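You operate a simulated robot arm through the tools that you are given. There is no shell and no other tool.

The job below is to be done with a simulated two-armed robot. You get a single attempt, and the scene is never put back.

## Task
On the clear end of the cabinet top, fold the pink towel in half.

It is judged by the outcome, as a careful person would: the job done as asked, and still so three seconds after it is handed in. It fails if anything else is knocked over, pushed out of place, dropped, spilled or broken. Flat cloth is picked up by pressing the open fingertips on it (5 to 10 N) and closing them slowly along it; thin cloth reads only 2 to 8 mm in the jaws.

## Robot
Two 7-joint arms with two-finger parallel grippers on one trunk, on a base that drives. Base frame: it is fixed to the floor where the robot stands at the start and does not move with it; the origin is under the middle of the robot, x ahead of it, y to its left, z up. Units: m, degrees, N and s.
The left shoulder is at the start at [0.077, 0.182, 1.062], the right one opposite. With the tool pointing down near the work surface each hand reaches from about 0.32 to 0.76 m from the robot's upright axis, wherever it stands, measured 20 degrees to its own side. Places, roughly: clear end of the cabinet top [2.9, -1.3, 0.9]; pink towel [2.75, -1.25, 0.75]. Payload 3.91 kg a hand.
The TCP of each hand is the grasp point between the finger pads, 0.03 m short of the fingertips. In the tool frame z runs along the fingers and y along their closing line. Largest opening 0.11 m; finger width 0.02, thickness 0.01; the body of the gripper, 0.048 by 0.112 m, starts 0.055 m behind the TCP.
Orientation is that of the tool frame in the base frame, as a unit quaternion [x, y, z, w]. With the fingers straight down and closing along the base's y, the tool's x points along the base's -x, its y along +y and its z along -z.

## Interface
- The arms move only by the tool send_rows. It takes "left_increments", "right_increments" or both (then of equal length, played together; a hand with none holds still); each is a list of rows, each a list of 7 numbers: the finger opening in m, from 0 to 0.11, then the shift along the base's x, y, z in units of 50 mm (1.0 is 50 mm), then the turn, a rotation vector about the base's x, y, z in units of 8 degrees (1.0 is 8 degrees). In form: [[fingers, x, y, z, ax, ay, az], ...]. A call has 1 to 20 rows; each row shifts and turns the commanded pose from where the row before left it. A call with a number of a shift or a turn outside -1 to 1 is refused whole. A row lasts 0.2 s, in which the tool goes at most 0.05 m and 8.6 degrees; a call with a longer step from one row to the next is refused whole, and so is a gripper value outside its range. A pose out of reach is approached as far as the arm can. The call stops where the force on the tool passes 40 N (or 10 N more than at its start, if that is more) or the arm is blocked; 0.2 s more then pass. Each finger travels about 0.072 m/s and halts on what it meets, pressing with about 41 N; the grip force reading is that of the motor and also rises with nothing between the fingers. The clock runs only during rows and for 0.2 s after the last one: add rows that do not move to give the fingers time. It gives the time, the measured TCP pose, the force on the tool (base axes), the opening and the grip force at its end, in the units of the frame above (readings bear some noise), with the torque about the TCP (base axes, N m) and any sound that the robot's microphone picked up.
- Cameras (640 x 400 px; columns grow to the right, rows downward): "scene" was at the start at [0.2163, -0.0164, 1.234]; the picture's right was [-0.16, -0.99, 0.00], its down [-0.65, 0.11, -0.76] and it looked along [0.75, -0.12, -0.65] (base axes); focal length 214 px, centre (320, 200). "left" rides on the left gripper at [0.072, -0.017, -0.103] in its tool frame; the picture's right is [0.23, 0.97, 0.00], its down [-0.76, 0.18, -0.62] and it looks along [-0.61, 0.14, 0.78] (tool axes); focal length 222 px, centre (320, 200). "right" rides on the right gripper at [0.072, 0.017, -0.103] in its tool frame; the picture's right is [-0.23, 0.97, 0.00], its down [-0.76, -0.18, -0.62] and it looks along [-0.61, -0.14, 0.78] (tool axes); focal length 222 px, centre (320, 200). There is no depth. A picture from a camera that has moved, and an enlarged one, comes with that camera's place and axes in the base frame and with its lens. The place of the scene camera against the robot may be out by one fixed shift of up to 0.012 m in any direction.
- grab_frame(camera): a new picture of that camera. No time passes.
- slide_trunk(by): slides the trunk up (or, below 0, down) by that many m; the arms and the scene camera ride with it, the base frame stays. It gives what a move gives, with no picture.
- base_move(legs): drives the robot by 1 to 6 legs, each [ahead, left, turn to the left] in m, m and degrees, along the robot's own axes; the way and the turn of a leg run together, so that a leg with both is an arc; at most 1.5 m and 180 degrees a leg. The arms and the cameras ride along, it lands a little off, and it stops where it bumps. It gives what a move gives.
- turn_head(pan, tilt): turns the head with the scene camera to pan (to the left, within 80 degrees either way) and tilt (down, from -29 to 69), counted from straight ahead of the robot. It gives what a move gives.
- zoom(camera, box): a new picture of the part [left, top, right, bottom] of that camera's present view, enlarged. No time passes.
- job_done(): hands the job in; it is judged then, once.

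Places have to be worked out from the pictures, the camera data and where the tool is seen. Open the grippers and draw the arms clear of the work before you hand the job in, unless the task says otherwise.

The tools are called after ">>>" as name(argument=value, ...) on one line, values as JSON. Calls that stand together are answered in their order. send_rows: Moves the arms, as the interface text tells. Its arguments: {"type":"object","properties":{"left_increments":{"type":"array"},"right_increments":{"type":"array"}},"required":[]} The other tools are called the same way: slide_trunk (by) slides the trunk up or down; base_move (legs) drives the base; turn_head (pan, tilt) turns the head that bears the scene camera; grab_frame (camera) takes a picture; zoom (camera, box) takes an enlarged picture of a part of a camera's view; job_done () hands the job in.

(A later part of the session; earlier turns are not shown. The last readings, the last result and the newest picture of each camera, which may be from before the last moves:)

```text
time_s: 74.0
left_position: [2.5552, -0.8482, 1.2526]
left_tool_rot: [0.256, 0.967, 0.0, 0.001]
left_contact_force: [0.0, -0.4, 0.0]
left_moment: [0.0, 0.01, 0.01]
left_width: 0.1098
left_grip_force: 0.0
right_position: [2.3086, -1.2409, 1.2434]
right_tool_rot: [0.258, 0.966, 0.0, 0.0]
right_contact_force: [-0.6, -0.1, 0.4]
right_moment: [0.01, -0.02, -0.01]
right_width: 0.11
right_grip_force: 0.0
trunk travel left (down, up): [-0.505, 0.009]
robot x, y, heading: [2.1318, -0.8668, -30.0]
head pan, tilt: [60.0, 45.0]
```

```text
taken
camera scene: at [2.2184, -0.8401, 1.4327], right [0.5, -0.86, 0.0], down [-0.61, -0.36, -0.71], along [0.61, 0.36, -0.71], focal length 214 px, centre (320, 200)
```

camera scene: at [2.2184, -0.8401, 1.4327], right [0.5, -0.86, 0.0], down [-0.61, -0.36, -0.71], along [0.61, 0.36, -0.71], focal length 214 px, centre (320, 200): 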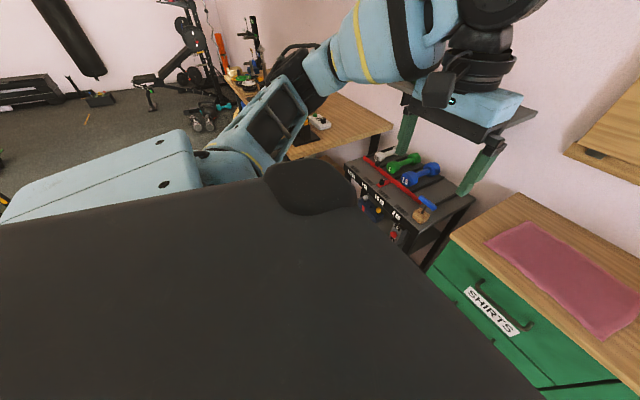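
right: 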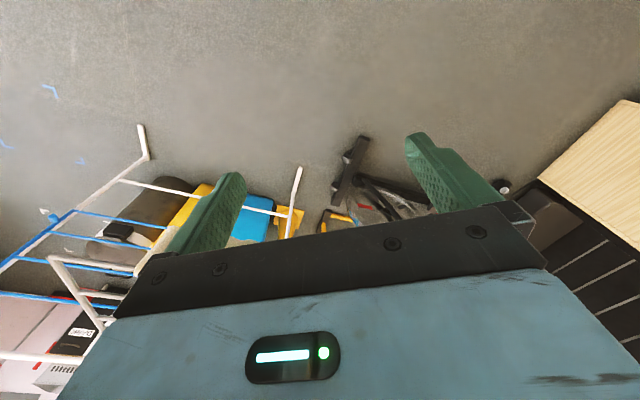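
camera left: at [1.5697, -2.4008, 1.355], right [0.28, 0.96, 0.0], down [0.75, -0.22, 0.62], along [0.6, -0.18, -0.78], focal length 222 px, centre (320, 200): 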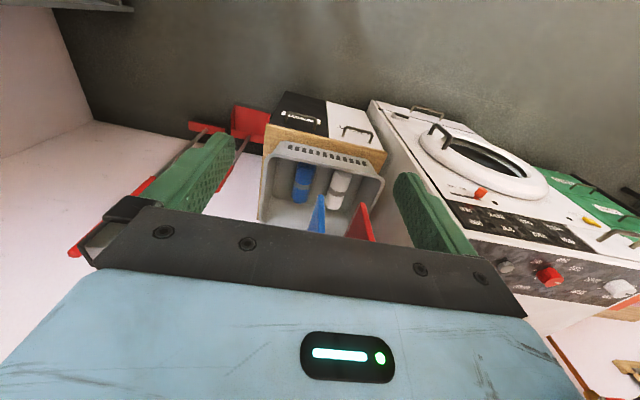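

I'm now facing the cabinet squarely, with the towel a bit right of centre. I turn the head to it and zoom to get the towel's corners.

>>> turn_head(pan=0, tilt=40)

>>> zoom(camera="scene", box=[250, 155, 410, 255])

>>> grab_frame(camera="left")

>>> grab_frame(camera="right")

```text
time_s: 75.3
left_position: [2.5539, -0.8482, 1.2517]
left_tool_rot: [0.257, 0.966, 0.0, 0.0]
left_contact_force: [0.1, -0.4, -0.4]
left_moment: [0.02, 0.01, 0.02]
left_width: 0.1101
left_grip_force: 0.0
right_position: [2.3092, -1.2401, 1.2441]
right_tool_rot: [0.257, 0.966, 0.0, 0.0]
right_contact_force: [-0.2, 0.2, 0.6]
right_moment: [-0.01, 0.04, 0.02]
right_width: 0.1101
right_grip_force: 0.2
trunk travel left (down, up): [-0.505, 0.009]
robot x, y, heading: [2.1335, -0.8664, -29.8]
head pan, tilt: [0.0, 40.0]
```

```text
4.00 times, centred on (330, 205) of scene
camera zoom: at [2.2219, -0.9231, 1.44], right [-0.5, -0.87, 0.0], down [-0.56, 0.32, -0.77], along [0.67, -0.38, -0.64], focal length 858 px, centre (280, 180)
```

zoom: 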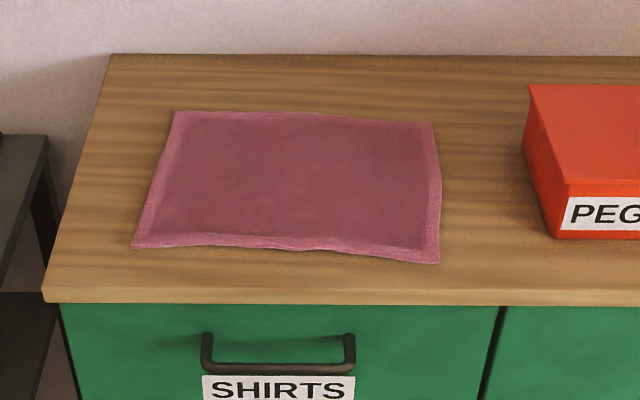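

```text
taken
camera left: at [2.4832, -0.8274, 1.355], right [0.29, 0.96, 0.0], down [0.75, -0.22, 0.62], along [0.6, -0.18, -0.78], focal length 222 px, centre (320, 200)
```

left: 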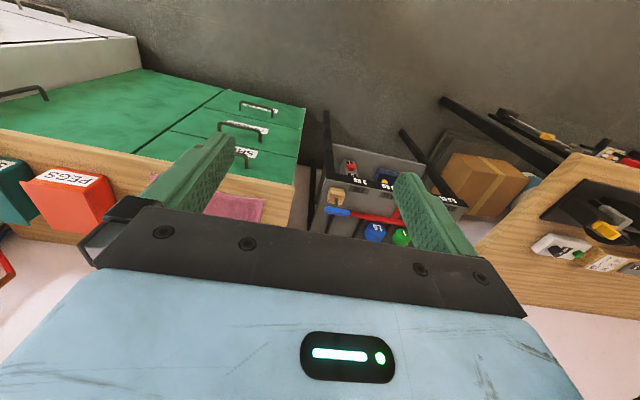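

```text
taken
camera right: at [2.2521, -1.1903, 1.3468], right [0.68, 0.73, 0.0], down [0.57, -0.53, 0.62], along [0.46, -0.42, -0.78], focal length 222 px, centre (320, 200)
```

right: 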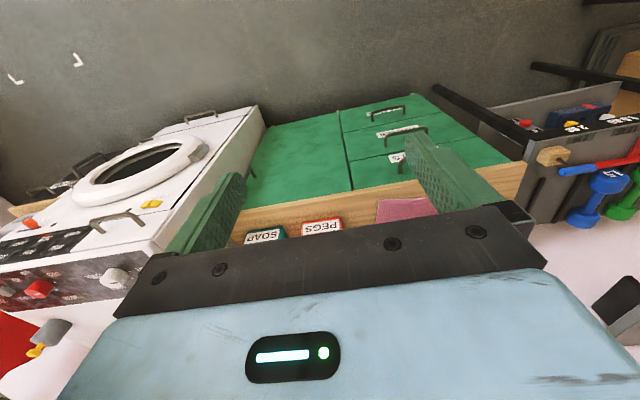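

The wrist views show bare floor as near as about 0.2 m ahead of my axis, so the base is small, but I want to see its front before closing in on the cabinet. I tilt the left gripper backward to look down at the base.

>>> send_rows(left_increments=[[0.11, 0, 0, 0, 0.497, 0.868, 0], [0.11, 0, 0, 0, 0.497, 0.868, 0], [0.11, 0, 0, 0, 0.497, 0.868, 0], [0.11, 0, 0, 0, 0.497, 0.868, 0], [0.11, 0, 0, 0, 0.497, 0.868, 0]])

>>> grab_frame(camera="left")

```text
time_s: 76.5
left_position: [2.5553, -0.8484, 1.2526]
left_tool_rot: [0.24, 0.908, 0.088, -0.331]
left_contact_force: [-0.9, 1.0, -0.1]
left_moment: [0.01, -0.01, 0.01]
left_width: 0.1103
left_grip_force: 0.1
right_position: [2.3077, -1.2429, 1.244]
right_tool_rot: [0.259, 0.966, -0.001, 0.0]
right_contact_force: [0.6, 0.8, 0.1]
right_moment: [0.02, -0.01, 0.01]
right_width: 0.1102
right_grip_force: 0.0
trunk travel left (down, up): [-0.505, 0.009]
robot x, y, heading: [2.1321, -0.8681, -29.9]
head pan, tilt: [0.0, 40.0]
```

```text
taken
camera left: at [2.5556, -0.8698, 1.378], right [0.33, 0.93, 0.15], down [0.94, -0.33, -0.01], along [0.04, 0.14, -0.99], focal length 222 px, centre (320, 200)
```

left: 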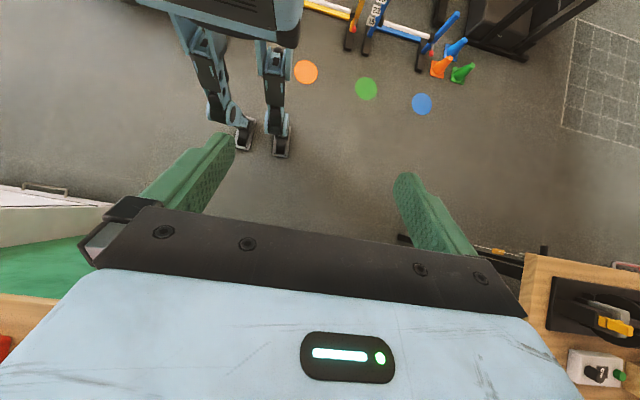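

The view shows the robot stands on slim legs with its feet nearly under the axis, so there's room to close in. I level the left gripper again and drive ahead 0.30 m.

>>> send_rows(left_increments=[[0.11, 0, 0, 0, -0.497, -0.868, 0], [0.11, 0, 0, 0, -0.497, -0.868, 0], [0.11, 0, 0, 0, -0.497, -0.868, 0], [0.11, 0, 0, 0, -0.497, -0.868, 0], [0.11, 0, 0, 0, -0.497, -0.868, 0]])

>>> base_move(legs=[[0.3, -0.02, 0]])

>>> turn_head(pan=0, tilt=58)

>>> grab_frame(camera="scene")

>>> zoom(camera="scene", box=[200, 100, 440, 250])

```text
time_s: 77.7
left_position: [2.5534, -0.8474, 1.2508]
left_tool_rot: [0.257, 0.966, -0.001, 0.001]
left_contact_force: [-0.5, 0.5, 0.2]
left_moment: [-0.03, 0.0, -0.01]
left_width: 0.1098
left_grip_force: 0.1
right_position: [2.3075, -1.2417, 1.2428]
right_tool_rot: [0.258, 0.966, 0.0, 0.0]
right_contact_force: [-0.6, -0.1, -0.6]
right_moment: [-0.02, 0.02, 0.0]
right_width: 0.1103
right_grip_force: 0.2
trunk travel left (down, up): [-0.505, 0.009]
robot x, y, heading: [2.1341, -0.8672, -30.0]
head pan, tilt: [0.0, 40.0]
```

```text
time_s: 79.8
left_position: [2.8067, -1.0163, 1.2511]
left_tool_rot: [0.257, 0.966, 0.0, 0.001]
left_contact_force: [0.3, -0.2, 0.3]
left_moment: [0.01, 0.0, -0.06]
left_width: 0.1101
left_grip_force: 0.0
right_position: [2.562, -1.4102, 1.2437]
right_tool_rot: [0.259, 0.966, 0.0, 0.001]
right_contact_force: [0.1, -0.3, 0.1]
right_moment: [-0.02, 0.0, 0.01]
right_width: 0.11
right_grip_force: 0.0
trunk travel left (down, up): [-0.505, 0.009]
robot x, y, heading: [2.3896, -1.0356, -29.7]
head pan, tilt: [0.0, 40.0]
```

```text
time_s: 80.6
left_position: [2.8075, -1.0159, 1.2514]
left_tool_rot: [0.257, 0.966, 0.0, 0.0]
left_contact_force: [-0.1, 0.3, -0.1]
left_moment: [-0.01, -0.05, -0.04]
left_width: 0.1097
left_grip_force: 0.0
right_position: [2.5606, -1.4091, 1.2441]
right_tool_rot: [0.258, 0.966, -0.001, 0.0]
right_contact_force: [0.6, 1.6, -0.6]
right_moment: [0.0, 0.0, 0.01]
right_width: 0.1099
right_grip_force: 0.0
trunk travel left (down, up): [-0.505, 0.009]
robot x, y, heading: [2.3869, -1.0362, -29.5]
head pan, tilt: [0.0, 58.0]
```

```text
taken
camera scene: at [2.4613, -1.0838, 1.4157], right [-0.5, -0.87, 0.0], down [-0.74, 0.42, -0.53], along [0.46, -0.26, -0.85], focal length 214 px, centre (320, 200)
```

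scene: 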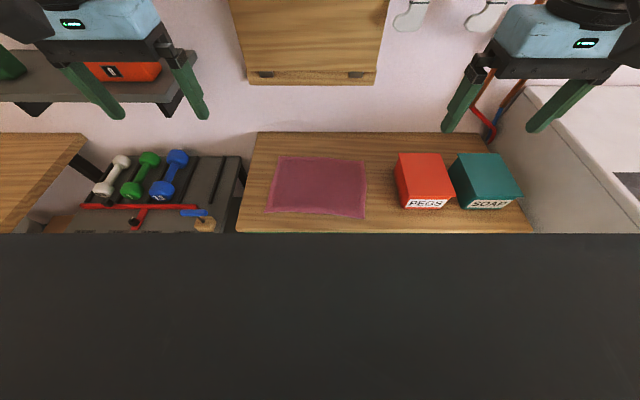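

```text
2.67 times, centred on (320, 175) of scene
camera zoom: at [2.4613, -1.0838, 1.4157], right [-0.5, -0.87, 0.0], down [-0.74, 0.42, -0.53], along [0.46, -0.26, -0.85], focal length 572 px, centre (320, 267)
```

zoom: 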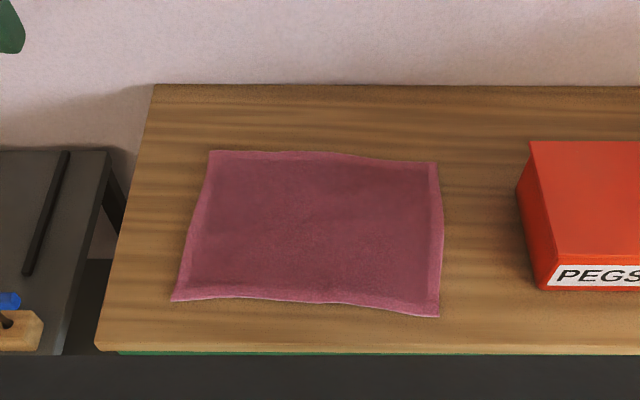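

From two views, parallax puts the counter top at z ≈ 0.86 and the towel at about 0.295 × 0.22 m, centred near (2.82, -1.28). I check it with the wrist cameras.

>>> grab_frame(camera="left")

>>> grab_frame(camera="right")

```text
taken
camera left: at [2.7365, -0.9959, 1.355], right [0.29, 0.96, 0.0], down [0.75, -0.22, 0.62], along [0.6, -0.18, -0.78], focal length 222 px, centre (320, 200)
```

left: 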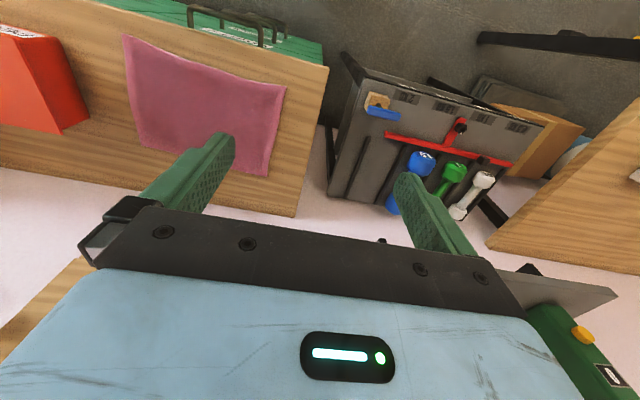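

```text
taken
camera right: at [2.5051, -1.3589, 1.3468], right [0.68, 0.73, 0.0], down [0.57, -0.53, 0.62], along [0.46, -0.43, -0.78], focal length 222 px, centre (320, 200)
```

right: 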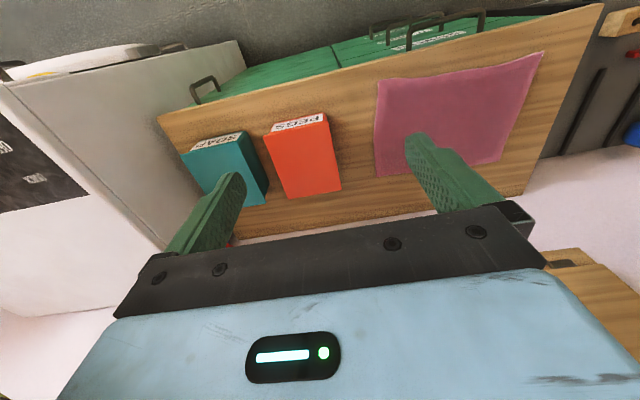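

Both wrist cameras agree with the scene view: surface z ≈ 0.862, with towel corners at near-left (2.815,-1.093), near-right (2.652,-1.339), far-left (2.998,-1.217) and far-right (2.837,-1.463). I bring both hands above the two near corners, fingers opened about 36 mm and turned 4° to match the towel.

>>> send_rows(left_increments=[[0.036, 0, -0.276, -0.772, 0, 0, -0.064], [0.036, 0, -0.276, -0.772, 0, 0, -0.064], [0.036, 0, -0.276, -0.772, 0, 0, -0.064], [0.036, 0, -0.276, -0.772, 0, 0, -0.064], [0.036, 0, -0.276, -0.772, 0, 0, -0.064], [0.036, 0, -0.276, -0.772, 0, 0, -0.064], [0.036, 0, -0.276, -0.772, 0, 0, -0.064], [0.036, 0, -0.276, -0.772, 0, 0, -0.064]], right_increments=[[0.036, 0.298, 0.225, -0.755, 0, 0, -0.064], [0.036, 0.298, 0.225, -0.755, 0, 0, -0.064], [0.036, 0.298, 0.225, -0.755, 0, 0, -0.064], [0.036, 0.298, 0.225, -0.755, 0, 0, -0.064], [0.036, 0.298, 0.225, -0.755, 0, 0, -0.064], [0.036, 0.298, 0.225, -0.755, 0, 0, -0.064], [0.036, 0.298, 0.225, -0.755, 0, 0, -0.064], [0.036, 0.298, 0.225, -0.755, 0, 0, -0.064]])

>>> grab_frame(camera="scene")

>>> grab_frame(camera="left")

>>> grab_frame(camera="right")

```text
time_s: 82.4
left_position: [2.8058, -1.1263, 0.943]
left_tool_rot: [0.291, 0.957, 0.001, 0.0]
left_contact_force: [0.6, -0.2, -0.2]
left_moment: [0.02, 0.0, 0.01]
left_width: 0.0358
left_grip_force: 0.0
right_position: [2.6814, -1.3193, 0.9389]
right_tool_rot: [0.292, 0.956, 0.0, 0.0]
right_contact_force: [0.0, 0.1, -0.3]
right_moment: [-0.01, -0.01, 0.0]
right_width: 0.036
right_grip_force: 0.1
trunk travel left (down, up): [-0.505, 0.009]
robot x, y, heading: [2.3884, -1.0347, -29.5]
head pan, tilt: [0.0, 58.0]
```

```text
taken
camera scene: at [2.462, -1.0842, 1.4155], right [-0.5, -0.87, 0.0], down [-0.74, 0.42, -0.53], along [0.46, -0.26, -0.85], focal length 214 px, centre (320, 200)
```

scene: 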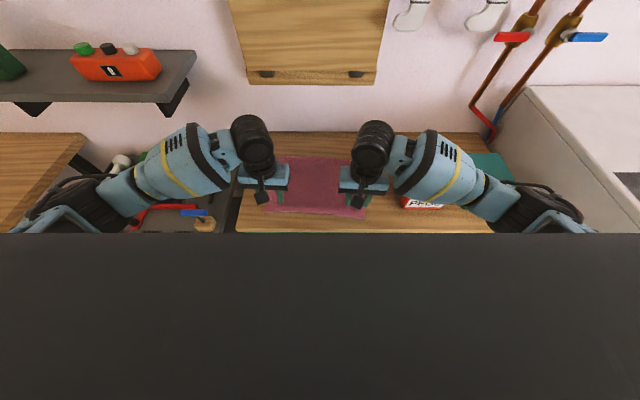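

```text
taken
camera left: at [2.736, -1.0998, 1.0463], right [0.35, 0.94, 0.0], down [0.73, -0.28, 0.62], along [0.58, -0.22, -0.78], focal length 222 px, centre (320, 200)
```

left: 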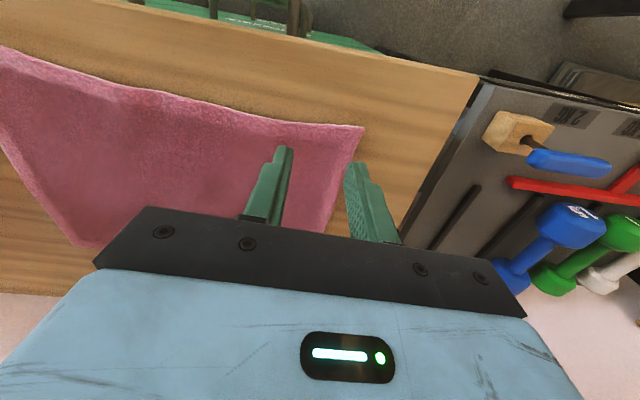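

```text
taken
camera right: at [2.6294, -1.2656, 1.0423], right [0.73, 0.68, 0.0], down [0.53, -0.57, 0.62], along [0.42, -0.46, -0.78], focal length 222 px, centre (320, 200)
```

right: 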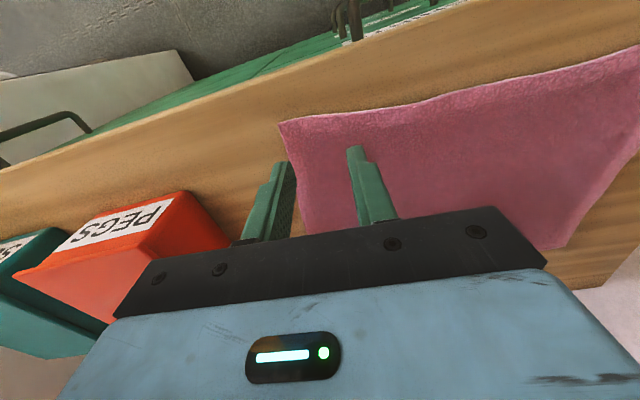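

The close views confirm the corners, with each outer finger just inside the towel edge. I shift the right hand 7 mm inward and lower both to just above the cloth.

>>> send_rows(left_increments=[[0.036, 0, 0, -0.3, 0, 0, 0], [0.036, 0, 0, -0.3, 0, 0, 0], [0.036, 0, 0, -0.2, 0, 0, 0], [0.036, 0, 0, 0, 0, 0, 0]], right_increments=[[0.036, 0, 0.14, -0.3, 0, 0, 0], [0.036, 0, 0, -0.3, 0, 0, 0], [0.036, 0, 0, -0.14, 0, 0, 0], [0.036, 0, 0, 0, 0, 0, 0]])

>>> grab_frame(camera="left")

>>> grab_frame(camera="right")

```text
time_s: 83.4
left_position: [2.8067, -1.1263, 0.9026]
left_tool_rot: [0.292, 0.956, 0.0, 0.0]
left_contact_force: [0.5, 0.4, -0.5]
left_moment: [-0.01, -0.01, -0.01]
left_width: 0.0361
left_grip_force: 0.0
right_position: [2.6805, -1.3108, 0.9044]
right_tool_rot: [0.293, 0.956, 0.0, 0.0]
right_contact_force: [-1.2, 0.6, 0.7]
right_moment: [0.01, -0.04, 0.0]
right_width: 0.036
right_grip_force: 0.0
trunk travel left (down, up): [-0.505, 0.009]
robot x, y, heading: [2.3901, -1.0378, -29.8]
head pan, tilt: [0.0, 58.0]
```

```text
taken
camera left: at [2.7369, -1.1009, 1.0068], right [0.35, 0.94, 0.0], down [0.73, -0.28, 0.62], along [0.58, -0.22, -0.78], focal length 222 px, centre (320, 200)
```

left: 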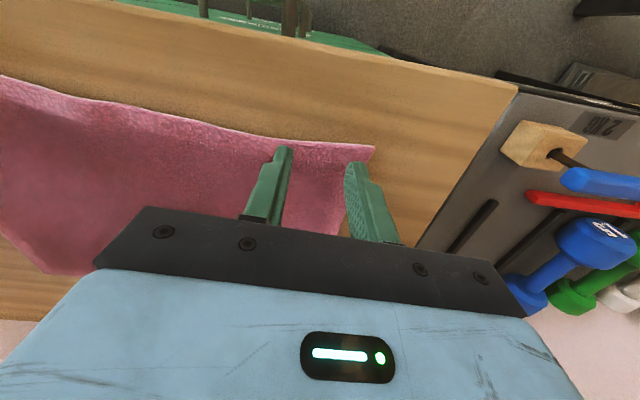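

```text
taken
camera right: at [2.6277, -1.258, 1.007], right [0.73, 0.68, 0.0], down [0.53, -0.57, 0.62], along [0.42, -0.46, -0.78], focal length 222 px, centre (320, 200)
```

right: 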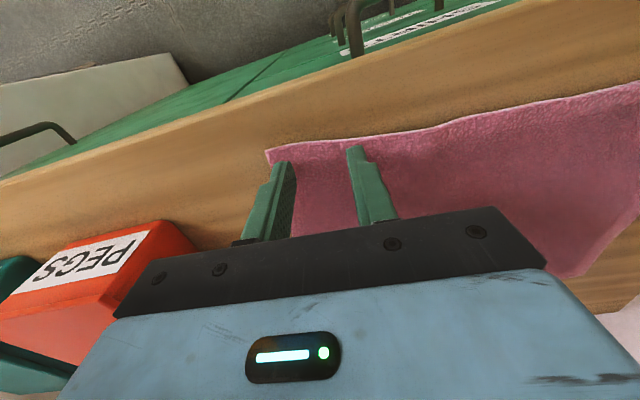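

Tips are about 10 mm above the cloth. I nudge the left hand 6 mm inward and creep both down in 2 mm steps, watching the force.

>>> send_rows(left_increments=[[0.036, -0.066, -0.1, -0.04, 0, 0, 0], [0.036, 0, 0, -0.04, 0, 0, 0], [0.036, 0, 0, -0.04, 0, 0, 0], [0.036, 0, 0, 0, 0, 0, 0]], right_increments=[[0.036, 0, 0, -0.04, 0, 0, 0], [0.036, 0, 0, -0.04, 0, 0, 0], [0.036, 0, 0, -0.08, 0, 0, 0], [0.036, 0, 0, 0, 0, 0, 0]])

```text
time_s: 84.4
left_position: [2.8052, -1.1319, 0.8974]
left_tool_rot: [0.291, 0.957, 0.0, 0.001]
left_contact_force: [0.0, 0.0, 0.1]
left_moment: [-0.01, -0.05, 0.0]
left_width: 0.036
left_grip_force: 0.1
right_position: [2.6811, -1.3119, 0.8964]
right_tool_rot: [0.292, 0.956, 0.0, 0.0]
right_contact_force: [-0.4, 0.6, -0.5]
right_moment: [0.01, 0.0, 0.0]
right_width: 0.0361
right_grip_force: 0.0
trunk travel left (down, up): [-0.505, 0.009]
robot x, y, heading: [2.3867, -1.0339, -29.9]
head pan, tilt: [0.0, 58.0]
```

No contact yet, with tips at about z 0.867. I continue down in 1.5–2 mm steps.

>>> send_rows(left_increments=[[0.036, 0, 0, -0.03, 0, 0, 0], [0.036, 0, 0, -0.03, 0, 0, 0], [0.036, 0, 0, 0, 0, 0, 0]], right_increments=[[0.036, 0, 0, -0.03, 0, 0, 0], [0.036, 0, 0, -0.03, 0, 0, 0], [0.036, 0, 0, 0, 0, 0, 0]])

```text
time_s: 85.2
left_position: [2.804, -1.1319, 0.8936]
left_tool_rot: [0.292, 0.957, 0.0, 0.001]
left_contact_force: [0.1, -1.0, 2.7]
left_moment: [-0.01, 0.0, 0.02]
left_width: 0.0359
left_grip_force: 0.1
right_position: [2.6805, -1.313, 0.8936]
right_tool_rot: [0.293, 0.956, 0.0, 0.001]
right_contact_force: [-0.5, 0.8, 4.6]
right_moment: [0.03, -0.01, -0.01]
right_width: 0.0358
right_grip_force: 0.0
trunk travel left (down, up): [-0.505, 0.009]
robot x, y, heading: [2.3868, -1.0335, -29.7]
head pan, tilt: [0.0, 58.0]
```

Both tips now touch (2.7 N left, 4.6 N right). I press a touch further to reach 5–10 N.

>>> send_rows(left_increments=[[0.036, 0, 0, -0.025, 0, 0, 0], [0.036, 0, 0, 0, 0, 0, 0]], right_increments=[[0.036, 0, 0, -0.015, 0, 0, 0], [0.036, 0, 0, 0, 0, 0, 0]])

```text
time_s: 85.8
left_position: [2.8056, -1.1327, 0.8936]
left_tool_rot: [0.291, 0.957, -0.001, 0.001]
left_contact_force: [1.9, -1.1, 4.7]
left_moment: [-0.02, -0.05, -0.04]
left_width: 0.0359
left_grip_force: 0.0
right_position: [2.6796, -1.3128, 0.8938]
right_tool_rot: [0.292, 0.956, 0.001, 0.001]
right_contact_force: [0.2, 1.7, 8.4]
right_moment: [0.01, -0.02, -0.02]
right_width: 0.0359
right_grip_force: 0.1
trunk travel left (down, up): [-0.505, 0.009]
robot x, y, heading: [2.3888, -1.0377, -29.8]
head pan, tilt: [0.0, 58.0]
```

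Left reads about 4.7 N and right 8.4 N. I press the left 1 mm more and close both hands slowly along the cloth.

>>> send_rows(left_increments=[[0.036, 0, 0, -0.02, 0, 0, 0], [0.033, 0, 0, 0, 0, 0, 0], [0.03, 0, 0, 0, 0, 0, 0], [0.027, 0, 0, 0, 0, 0, 0], [0.024, 0, 0, 0, 0, 0, 0], [0.021, 0, 0, 0, 0, 0, 0], [0.018, 0, 0, 0, 0, 0, 0], [0.015, 0, 0, 0, 0, 0, 0], [0.012, 0, 0, 0, 0, 0, 0], [0.009, 0, 0, 0, 0, 0, 0], [0.006, 0, 0, 0, 0, 0, 0], [0.003, 0, 0, 0, 0, 0, 0], [0.0, 0, 0, 0, 0, 0, 0], [0.0, 0, 0, 0, 0, 0, 0]], right_increments=[[0.036, 0, 0, 0, 0, 0, 0], [0.033, 0, 0, 0, 0, 0, 0], [0.03, 0, 0, 0, 0, 0, 0], [0.027, 0, 0, 0, 0, 0, 0], [0.024, 0, 0, 0, 0, 0, 0], [0.021, 0, 0, 0, 0, 0, 0], [0.018, 0, 0, 0, 0, 0, 0], [0.015, 0, 0, 0, 0, 0, 0], [0.012, 0, 0, 0, 0, 0, 0], [0.009, 0, 0, 0, 0, 0, 0], [0.006, 0, 0, 0, 0, 0, 0], [0.003, 0, 0, 0, 0, 0, 0], [0.0, 0, 0, 0, 0, 0, 0], [0.0, 0, 0, 0, 0, 0, 0]])

>>> grab_frame(camera="left")

>>> grab_frame(camera="right")

```text
time_s: 88.8
left_position: [2.8026, -1.1321, 0.8926]
left_tool_rot: [0.291, 0.957, -0.001, 0.0]
left_contact_force: [-4.4, -7.5, 20.6]
left_moment: [-0.18, 0.11, -0.04]
left_width: 0.0046
left_grip_force: 41.0
right_position: [2.6785, -1.3138, 0.8939]
right_tool_rot: [0.293, 0.956, 0.0, 0.002]
right_contact_force: [4.7, 5.7, 8.8]
right_moment: [0.19, -0.16, 0.03]
right_width: 0.0028
right_grip_force: 41.1
trunk travel left (down, up): [-0.505, 0.009]
robot x, y, heading: [2.383, -1.0363, -29.9]
head pan, tilt: [0.0, 58.0]
```

```text
taken
camera left: at [2.7333, -1.1065, 0.9959], right [0.35, 0.93, 0.0], down [0.73, -0.28, 0.62], along [0.58, -0.22, -0.78], focal length 222 px, centre (320, 200)
```

left: 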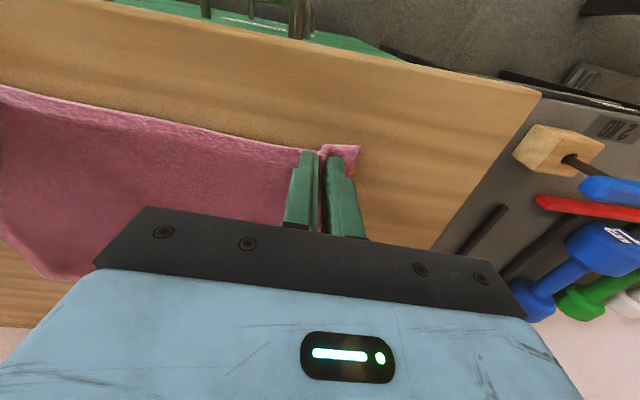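

```text
taken
camera right: at [2.6265, -1.2584, 0.9963], right [0.73, 0.68, 0.0], down [0.53, -0.57, 0.62], along [0.43, -0.46, -0.78], focal length 222 px, centre (320, 200)
```

right: 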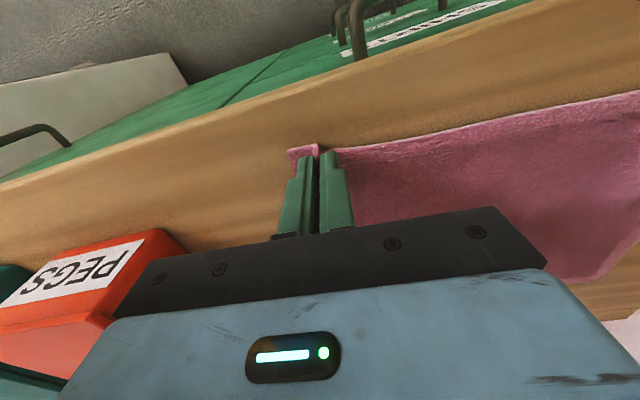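

Both jaws hold cloth (4.6 mm and 2.8 mm). I start the fold arc: lifting and moving the near edge toward the far edge, checking part way.

>>> send_rows(left_increments=[[0.0, 0.0198, -0.0136, 0.297, 0, 0, 0], [0.0, 0.0589, -0.0404, 0.29, 0, 0, 0], [0.0, 0.0965, -0.0662, 0.275, 0, 0, 0], [0.0, 0.1318, -0.0904, 0.254, 0, 0, 0], [0.0, 0.1638, -0.1123, 0.227, 0, 0, 0]], right_increments=[[0.0, 0.0207, -0.0141, 0.297, 0, 0, 0], [0.0, 0.0616, -0.042, 0.29, 0, 0, 0], [0.0, 0.1009, -0.0689, 0.275, 0, 0, 0], [0.0, 0.1378, -0.0941, 0.254, 0, 0, 0], [0.0, 0.1712, -0.1169, 0.227, 0, 0, 0]])

>>> grab_frame(camera="left")

>>> grab_frame(camera="right")

>>> zoom(camera="scene", box=[220, 100, 420, 240])

```text
time_s: 90.0
left_position: [2.8275, -1.1476, 0.9583]
left_tool_rot: [0.291, 0.957, 0.0, 0.0]
left_contact_force: [-2.9, -6.2, -0.8]
left_moment: [-0.19, 0.14, 0.03]
left_width: 0.0043
left_grip_force: 41.0
right_position: [2.7071, -1.3304, 0.9595]
right_tool_rot: [0.292, 0.956, 0.0, 0.0]
right_contact_force: [3.9, 5.4, -0.4]
right_moment: [0.21, -0.14, -0.01]
right_width: 0.0027
right_grip_force: 41.4
trunk travel left (down, up): [-0.505, 0.009]
robot x, y, heading: [2.388, -1.0343, -29.7]
head pan, tilt: [0.0, 58.0]
```

```text
taken
camera left: at [2.7583, -1.123, 1.0617], right [0.35, 0.94, 0.0], down [0.73, -0.28, 0.62], along [0.58, -0.22, -0.78], focal length 222 px, centre (320, 200)
```

left: 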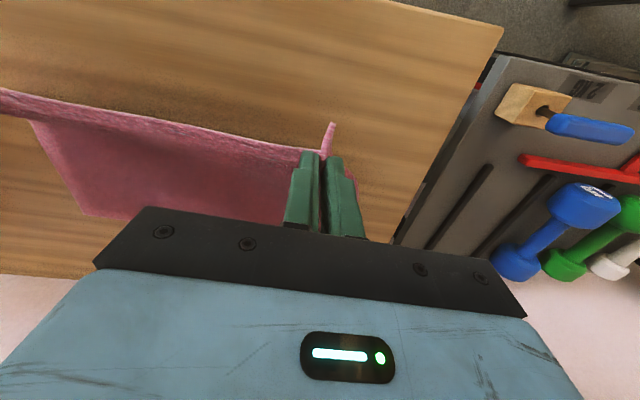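

```text
taken
camera right: at [2.6538, -1.2758, 1.0627], right [0.73, 0.68, 0.0], down [0.53, -0.57, 0.62], along [0.42, -0.46, -0.78], focal length 222 px, centre (320, 200)
```

right: 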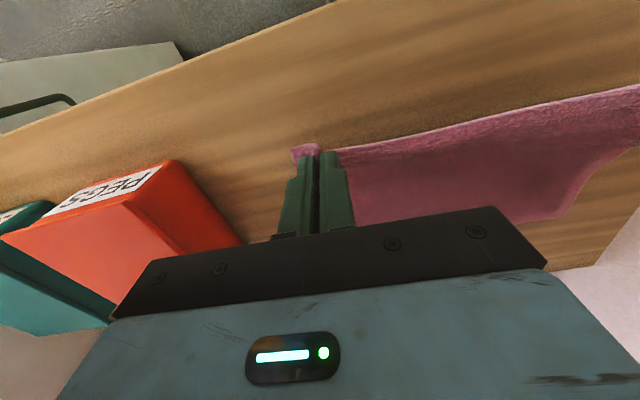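

```text
2.86 times, centred on (320, 170) of scene
camera zoom: at [2.4616, -1.0841, 1.4156], right [-0.5, -0.87, 0.0], down [-0.74, 0.42, -0.53], along [0.46, -0.26, -0.85], focal length 613 px, centre (320, 286)
```

zoom: 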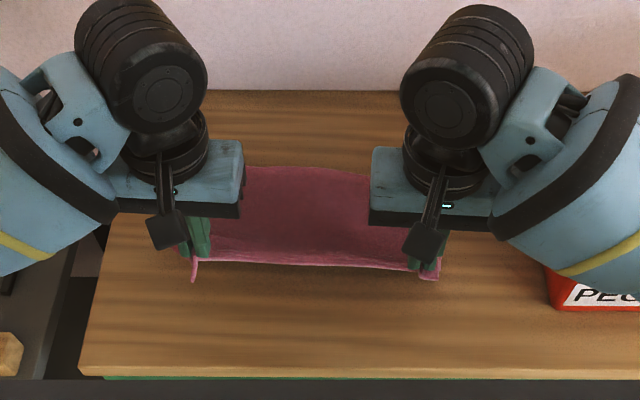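

Both corners are lifted cleanly with the edge taut between the hands. I continue the arc to its top.

>>> send_rows(left_increments=[[0.0, 0.1917, -0.1315, 0.194, 0, 0, 0], [0.0, 0.215, -0.1474, 0.156, 0, 0, 0], [0.0, 0.233, -0.1597, 0.114, 0, 0, 0], [0.0, 0.2452, -0.1682, 0.07, 0, 0, 0], [0.0, 0.2514, -0.1724, 0.023, 0, 0, 0]], right_increments=[[0.0, 0.2005, -0.1369, 0.194, 0, 0, 0], [0.0, 0.2248, -0.1535, 0.156, 0, 0, 0], [0.0, 0.2435, -0.1663, 0.114, 0, 0, 0], [0.0, 0.2564, -0.175, 0.07, 0, 0, 0], [0.0, 0.2628, -0.1794, 0.023, 0, 0, 0]])

>>> grab_frame(camera="left")

>>> grab_frame(camera="right")

>>> zoom(camera="scene", box=[220, 100, 420, 240])

```text
time_s: 91.2
left_position: [2.8859, -1.1874, 0.9855]
left_tool_rot: [0.292, 0.957, -0.001, 0.0]
left_contact_force: [-3.9, -6.7, -0.7]
left_moment: [-0.19, 0.12, -0.03]
left_width: 0.0046
left_grip_force: 41.3
right_position: [2.766, -1.3707, 0.9882]
right_tool_rot: [0.292, 0.956, 0.0, 0.001]
right_contact_force: [4.6, 6.2, -0.8]
right_moment: [0.17, -0.13, 0.02]
right_width: 0.0028
right_grip_force: 41.6
trunk travel left (down, up): [-0.505, 0.009]
robot x, y, heading: [2.3893, -1.0374, -29.8]
head pan, tilt: [0.0, 58.0]
```

```text
taken
camera left: at [2.816, -1.1624, 1.0893], right [0.35, 0.93, 0.0], down [0.73, -0.28, 0.62], along [0.58, -0.22, -0.78], focal length 222 px, centre (320, 200)
```

left: 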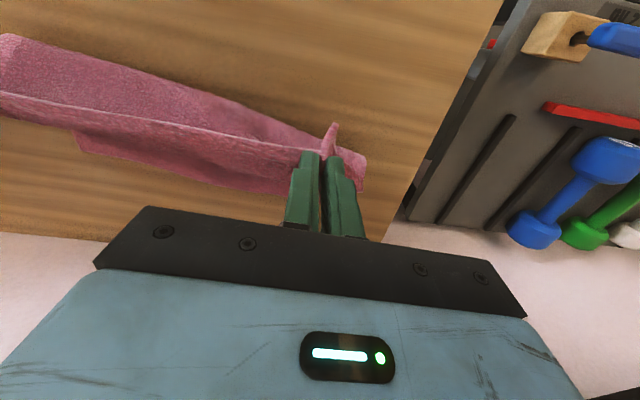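

```text
taken
camera right: at [2.713, -1.3168, 1.0907], right [0.73, 0.68, 0.0], down [0.53, -0.57, 0.62], along [0.42, -0.46, -0.78], focal length 222 px, centre (320, 200)
```

right: 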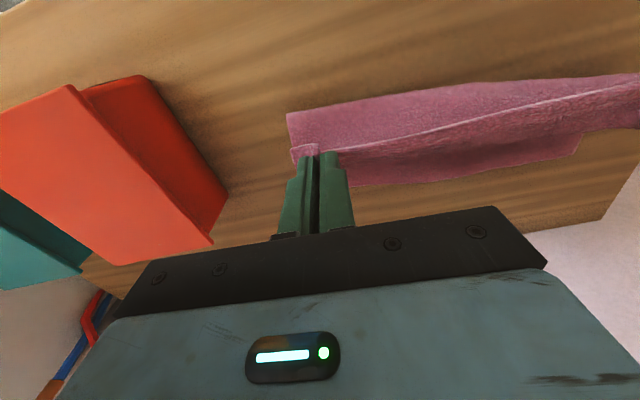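

```text
2.86 times, centred on (320, 170) of scene
camera zoom: at [2.4618, -1.0842, 1.4156], right [-0.5, -0.87, 0.0], down [-0.74, 0.42, -0.53], along [0.46, -0.26, -0.85], focal length 613 px, centre (320, 286)
```

zoom: 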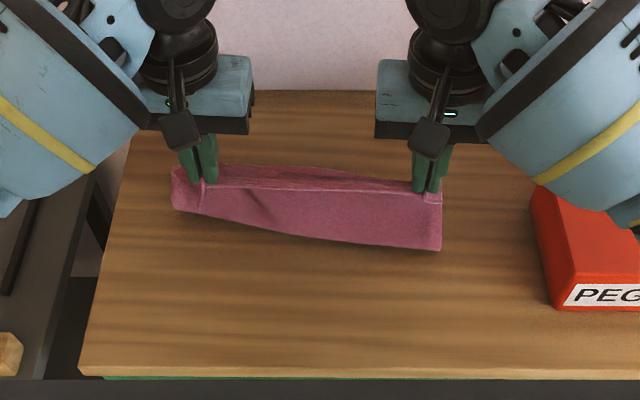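

The edge hangs under both hands but the fold line looks skewed (left side further forward than the right). I zoom in to judge it before going on.

>>> zoom(camera="scene", box=[265, 140, 375, 200])

>>> zoom(camera="left", box=[0, 0, 400, 250])

>>> zoom(camera="right", box=[240, 30, 640, 250])

```text
5.82 times, centred on (320, 170) of scene
camera zoom: at [2.4618, -1.0842, 1.4156], right [-0.5, -0.87, 0.0], down [-0.74, 0.42, -0.53], along [0.46, -0.26, -0.85], focal length 1248 px, centre (320, 374)
```

zoom: 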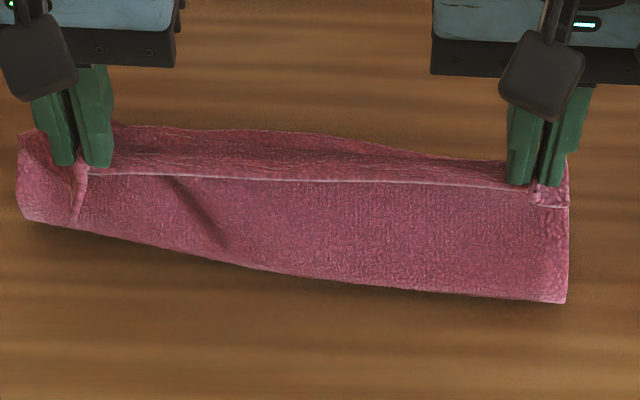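

```text
1.60 times, centred on (200, 125) of left
camera zoom: at [2.816, -1.1624, 1.0893], right [0.35, 0.93, 0.0], down [0.73, -0.28, 0.62], along [0.58, -0.22, -0.78], focal length 355 px, centre (512, 320)
```

zoom: 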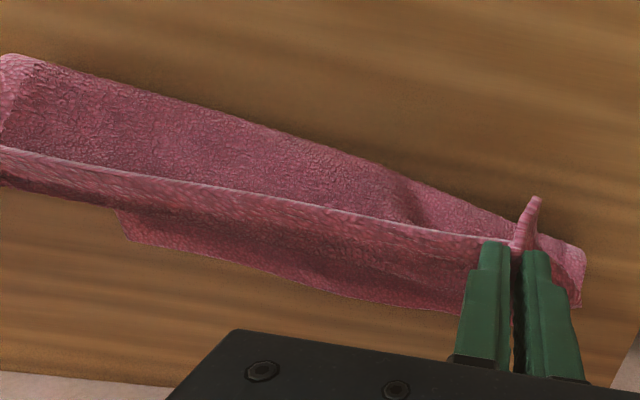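

```text
1.60 times, centred on (440, 140) of right
camera zoom: at [2.713, -1.3168, 1.0907], right [0.73, 0.68, 0.0], down [0.53, -0.57, 0.62], along [0.42, -0.46, -0.78], focal length 355 px, centre (128, 296)
```

zoom: 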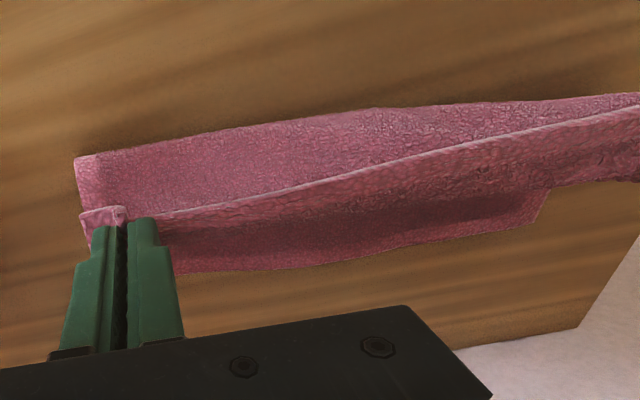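

The right half folds exactly at its midline, but on the left the fold line is about 3 cm too far forward with slack in the cloth. I lay the left side back a little and bring it forward again more taut to straighten the fold line.

>>> send_rows(left_increments=[[0.0, -0.277, 0.187, -0.07, 0, 0, 0], [0.0, -0.277, 0.187, -0.07, 0, 0, 0], [0.0, -0.277, 0.187, -0.07, 0, 0, 0], [0.0, -0.1, 0.067, 0, 0, 0, 0], [0.0, 0, 0, 0, 0, 0, 0]])

>>> zoom(camera="scene", box=[265, 140, 375, 200])

>>> grab_frame(camera="left")

```text
time_s: 92.4
left_position: [2.8379, -1.1582, 0.976]
left_tool_rot: [0.292, 0.957, 0.0, 0.0]
left_contact_force: [-4.3, -16.3, 1.0]
left_moment: [-0.49, 0.15, 0.03]
left_width: 0.0045
left_grip_force: 41.5
right_position: [2.7644, -1.3695, 0.988]
right_tool_rot: [0.291, 0.957, 0.001, 0.0]
right_contact_force: [4.3, 16.7, -1.2]
right_moment: [0.48, -0.13, 0.02]
right_width: 0.0031
right_grip_force: 40.4
trunk travel left (down, up): [-0.505, 0.009]
robot x, y, heading: [2.3872, -1.0355, -29.7]
head pan, tilt: [0.0, 58.0]
```

```text
5.82 times, centred on (320, 170) of scene
camera zoom: at [2.4613, -1.0839, 1.4156], right [-0.5, -0.87, 0.0], down [-0.74, 0.42, -0.53], along [0.46, -0.26, -0.85], focal length 1248 px, centre (320, 374)
```

zoom: 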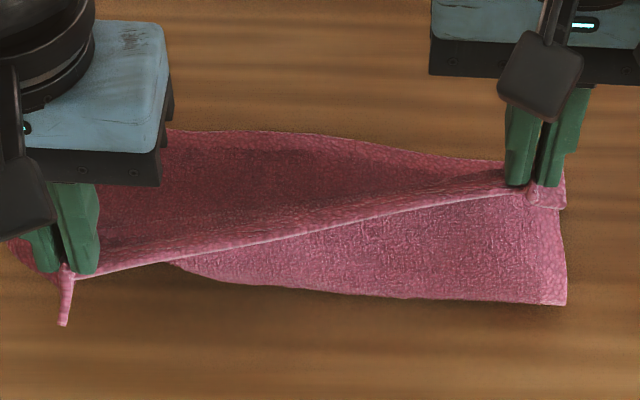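

```text
taken
camera left: at [2.7678, -1.1311, 1.0794], right [0.36, 0.93, 0.0], down [0.73, -0.28, 0.62], along [0.58, -0.22, -0.78], focal length 222 px, centre (320, 200)
```

left: 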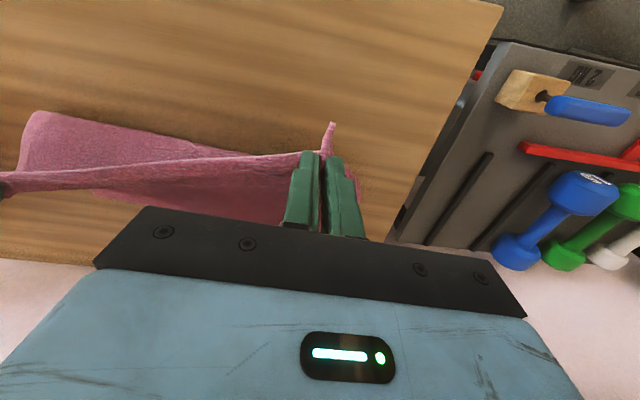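

The left side has been laid back. I bring the left hand forward again, slightly higher so the cloth stays taut.

>>> send_rows(left_increments=[[0.0, 0.1, -0.067, 0.1, 0, 0, 0], [0.0, 0.2, -0.135, 0.08, 0, 0, 0], [0.0, 0.2, -0.135, 0.06, 0, 0, 0], [0.0, 0.2, -0.135, 0.05, 0, 0, 0], [0.0, 0.231, -0.156, 0.04, 0, 0, 0], [0.0, 0, 0, 0, 0, 0, 0]], right_increments=[[0.0, 0, 0, 0.02, 0, 0, 0], [0.0, 0, 0, 0.02, 0, 0, 0], [0.0, 0, 0, 0.02, 0, 0, 0], [0.0, 0, 0, 0.02, 0, 0, 0], [0.0, 0, 0, 0.02, 0, 0, 0], [0.0, 0, 0, 0, 0, 0, 0]])

>>> zoom(camera="scene", box=[265, 140, 375, 200])

>>> zoom(camera="left", box=[0, 0, 400, 250])

>>> zoom(camera="right", box=[240, 30, 640, 250])

```text
time_s: 93.8
left_position: [2.8862, -1.1877, 0.9928]
left_tool_rot: [0.291, 0.957, 0.0, 0.0]
left_contact_force: [-4.9, -7.9, 0.5]
left_moment: [-0.19, 0.17, -0.02]
left_width: 0.0043
left_grip_force: 40.8
right_position: [2.7647, -1.3708, 0.9929]
right_tool_rot: [0.292, 0.956, 0.0, 0.001]
right_contact_force: [4.6, 6.4, -0.3]
right_moment: [0.22, -0.17, 0.03]
right_width: 0.0029
right_grip_force: 40.7
trunk travel left (down, up): [-0.505, 0.009]
robot x, y, heading: [2.3849, -1.0364, -29.7]
head pan, tilt: [0.0, 58.0]
```

```text
5.82 times, centred on (320, 170) of scene
camera zoom: at [2.4612, -1.0837, 1.4156], right [-0.5, -0.87, 0.0], down [-0.74, 0.42, -0.53], along [0.46, -0.26, -0.85], focal length 1248 px, centre (320, 374)
```

zoom: 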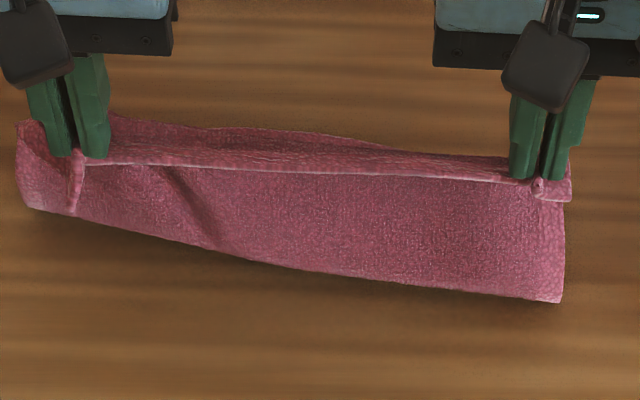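

```text
1.60 times, centred on (200, 125) of left
camera zoom: at [2.8163, -1.1618, 1.0956], right [0.35, 0.94, 0.0], down [0.73, -0.28, 0.62], along [0.58, -0.22, -0.78], focal length 355 px, centre (512, 320)
```

zoom: 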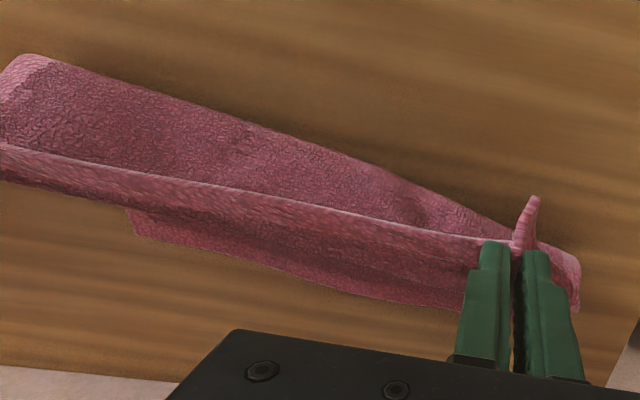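

```text
1.60 times, centred on (440, 140) of right
camera zoom: at [2.7119, -1.3166, 1.0958], right [0.73, 0.68, 0.0], down [0.53, -0.57, 0.62], along [0.42, -0.46, -0.78], focal length 355 px, centre (128, 296)
```

zoom: 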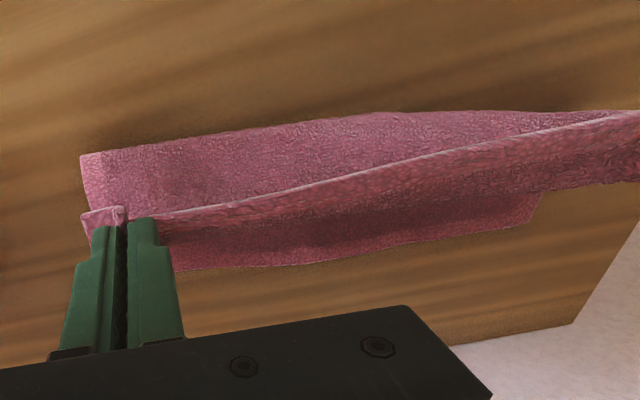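

The left grasp took too large a gather and its corner flap hangs as a spike, which skews the fold. I lay the edge back down along the same arc so I can regrasp the left corner more neatly.

>>> send_rows(left_increments=[[0.0, -0.2514, 0.1724, -0.023, 0, 0, 0], [0.0, -0.2452, 0.1682, -0.07, 0, 0, 0], [0.0, -0.233, 0.1597, -0.114, 0, 0, 0], [0.0, -0.215, 0.1474, -0.156, 0, 0, 0], [0.0, -0.1917, 0.1315, -0.194, 0, 0, 0], [0.0, -0.1638, 0.1123, -0.227, 0, 0, 0], [0.0, -0.1318, 0.0904, -0.254, 0, 0, 0], [0.0, -0.0965, 0.0662, -0.275, 0, 0, 0], [0.0, -0.0589, 0.0404, -0.29, 0, 0, 0], [0.0, -0.0198, 0.0136, -0.297, 0, 0, 0], [0.0, 0, 0, 0, 0, 0, 0]], right_increments=[[0.0, -0.2628, 0.1794, -0.023, 0, 0, 0], [0.0, -0.2564, 0.175, -0.07, 0, 0, 0], [0.0, -0.2435, 0.1663, -0.114, 0, 0, 0], [0.0, -0.2248, 0.1535, -0.156, 0, 0, 0], [0.0, -0.2005, 0.1369, -0.194, 0, 0, 0], [0.0, -0.1712, 0.1169, -0.227, 0, 0, 0], [0.0, -0.1378, 0.0941, -0.254, 0, 0, 0], [0.0, -0.1009, 0.0689, -0.275, 0, 0, 0], [0.0, -0.0616, 0.042, -0.29, 0, 0, 0], [0.0, -0.0207, 0.0141, -0.297, 0, 0, 0], [0.0, 0, 0, 0, 0, 0, 0]])

>>> zoom(camera="scene", box=[240, 120, 400, 220])

>>> grab_frame(camera="left")

>>> grab_frame(camera="right")

```text
time_s: 96.2
left_position: [2.8043, -1.1313, 0.8972]
left_tool_rot: [0.291, 0.957, 0.001, 0.0]
left_contact_force: [-4.6, -6.6, -0.4]
left_moment: [-0.21, 0.13, -0.04]
left_width: 0.0043
left_grip_force: 40.7
right_position: [2.6791, -1.3115, 0.8971]
right_tool_rot: [0.292, 0.956, 0.001, 0.001]
right_contact_force: [4.3, 6.7, -0.4]
right_moment: [0.21, -0.15, 0.0]
right_width: 0.0028
right_grip_force: 41.3
trunk travel left (down, up): [-0.505, 0.009]
robot x, y, heading: [2.3872, -1.0324, -30.0]
head pan, tilt: [0.0, 58.0]
```

```text
4.00 times, centred on (320, 170) of scene
camera zoom: at [2.4613, -1.0839, 1.4156], right [-0.5, -0.87, 0.0], down [-0.74, 0.42, -0.53], along [0.46, -0.26, -0.85], focal length 858 px, centre (320, 320)
```

zoom: 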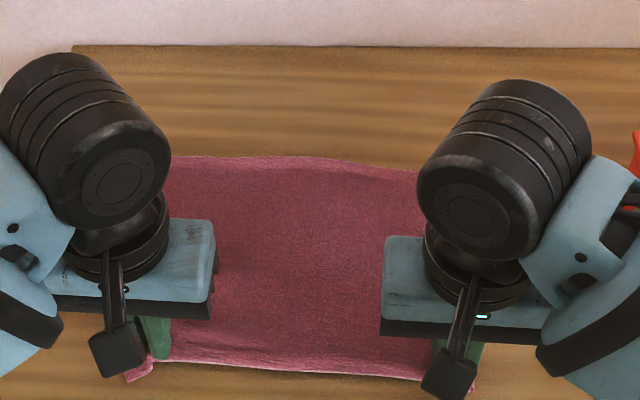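

```text
taken
camera left: at [2.735, -1.1058, 1.0015], right [0.35, 0.94, 0.0], down [0.73, -0.28, 0.62], along [0.58, -0.22, -0.78], focal length 222 px, centre (320, 200)
```

left: 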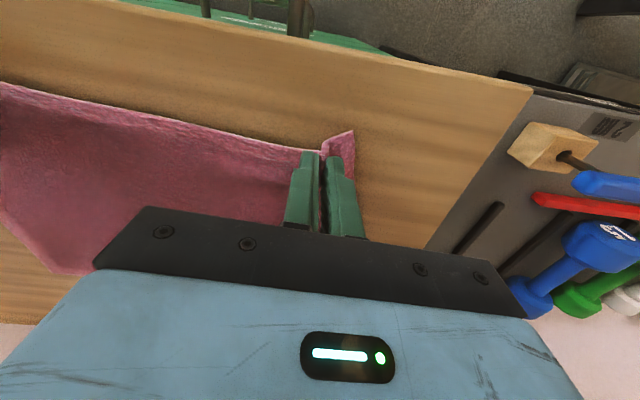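

```text
taken
camera right: at [2.6272, -1.2579, 1.0], right [0.73, 0.68, 0.0], down [0.53, -0.57, 0.62], along [0.43, -0.46, -0.78], focal length 222 px, centre (320, 200)
```

right: 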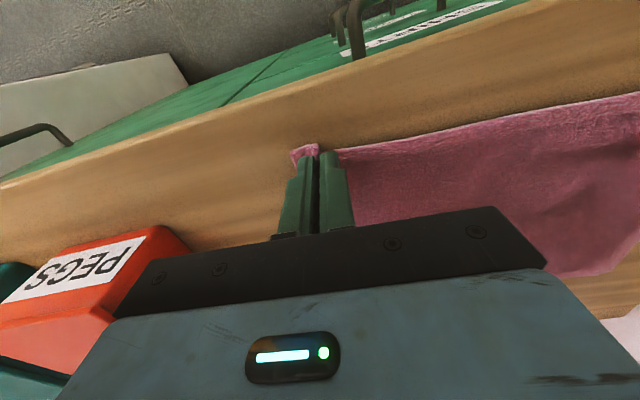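

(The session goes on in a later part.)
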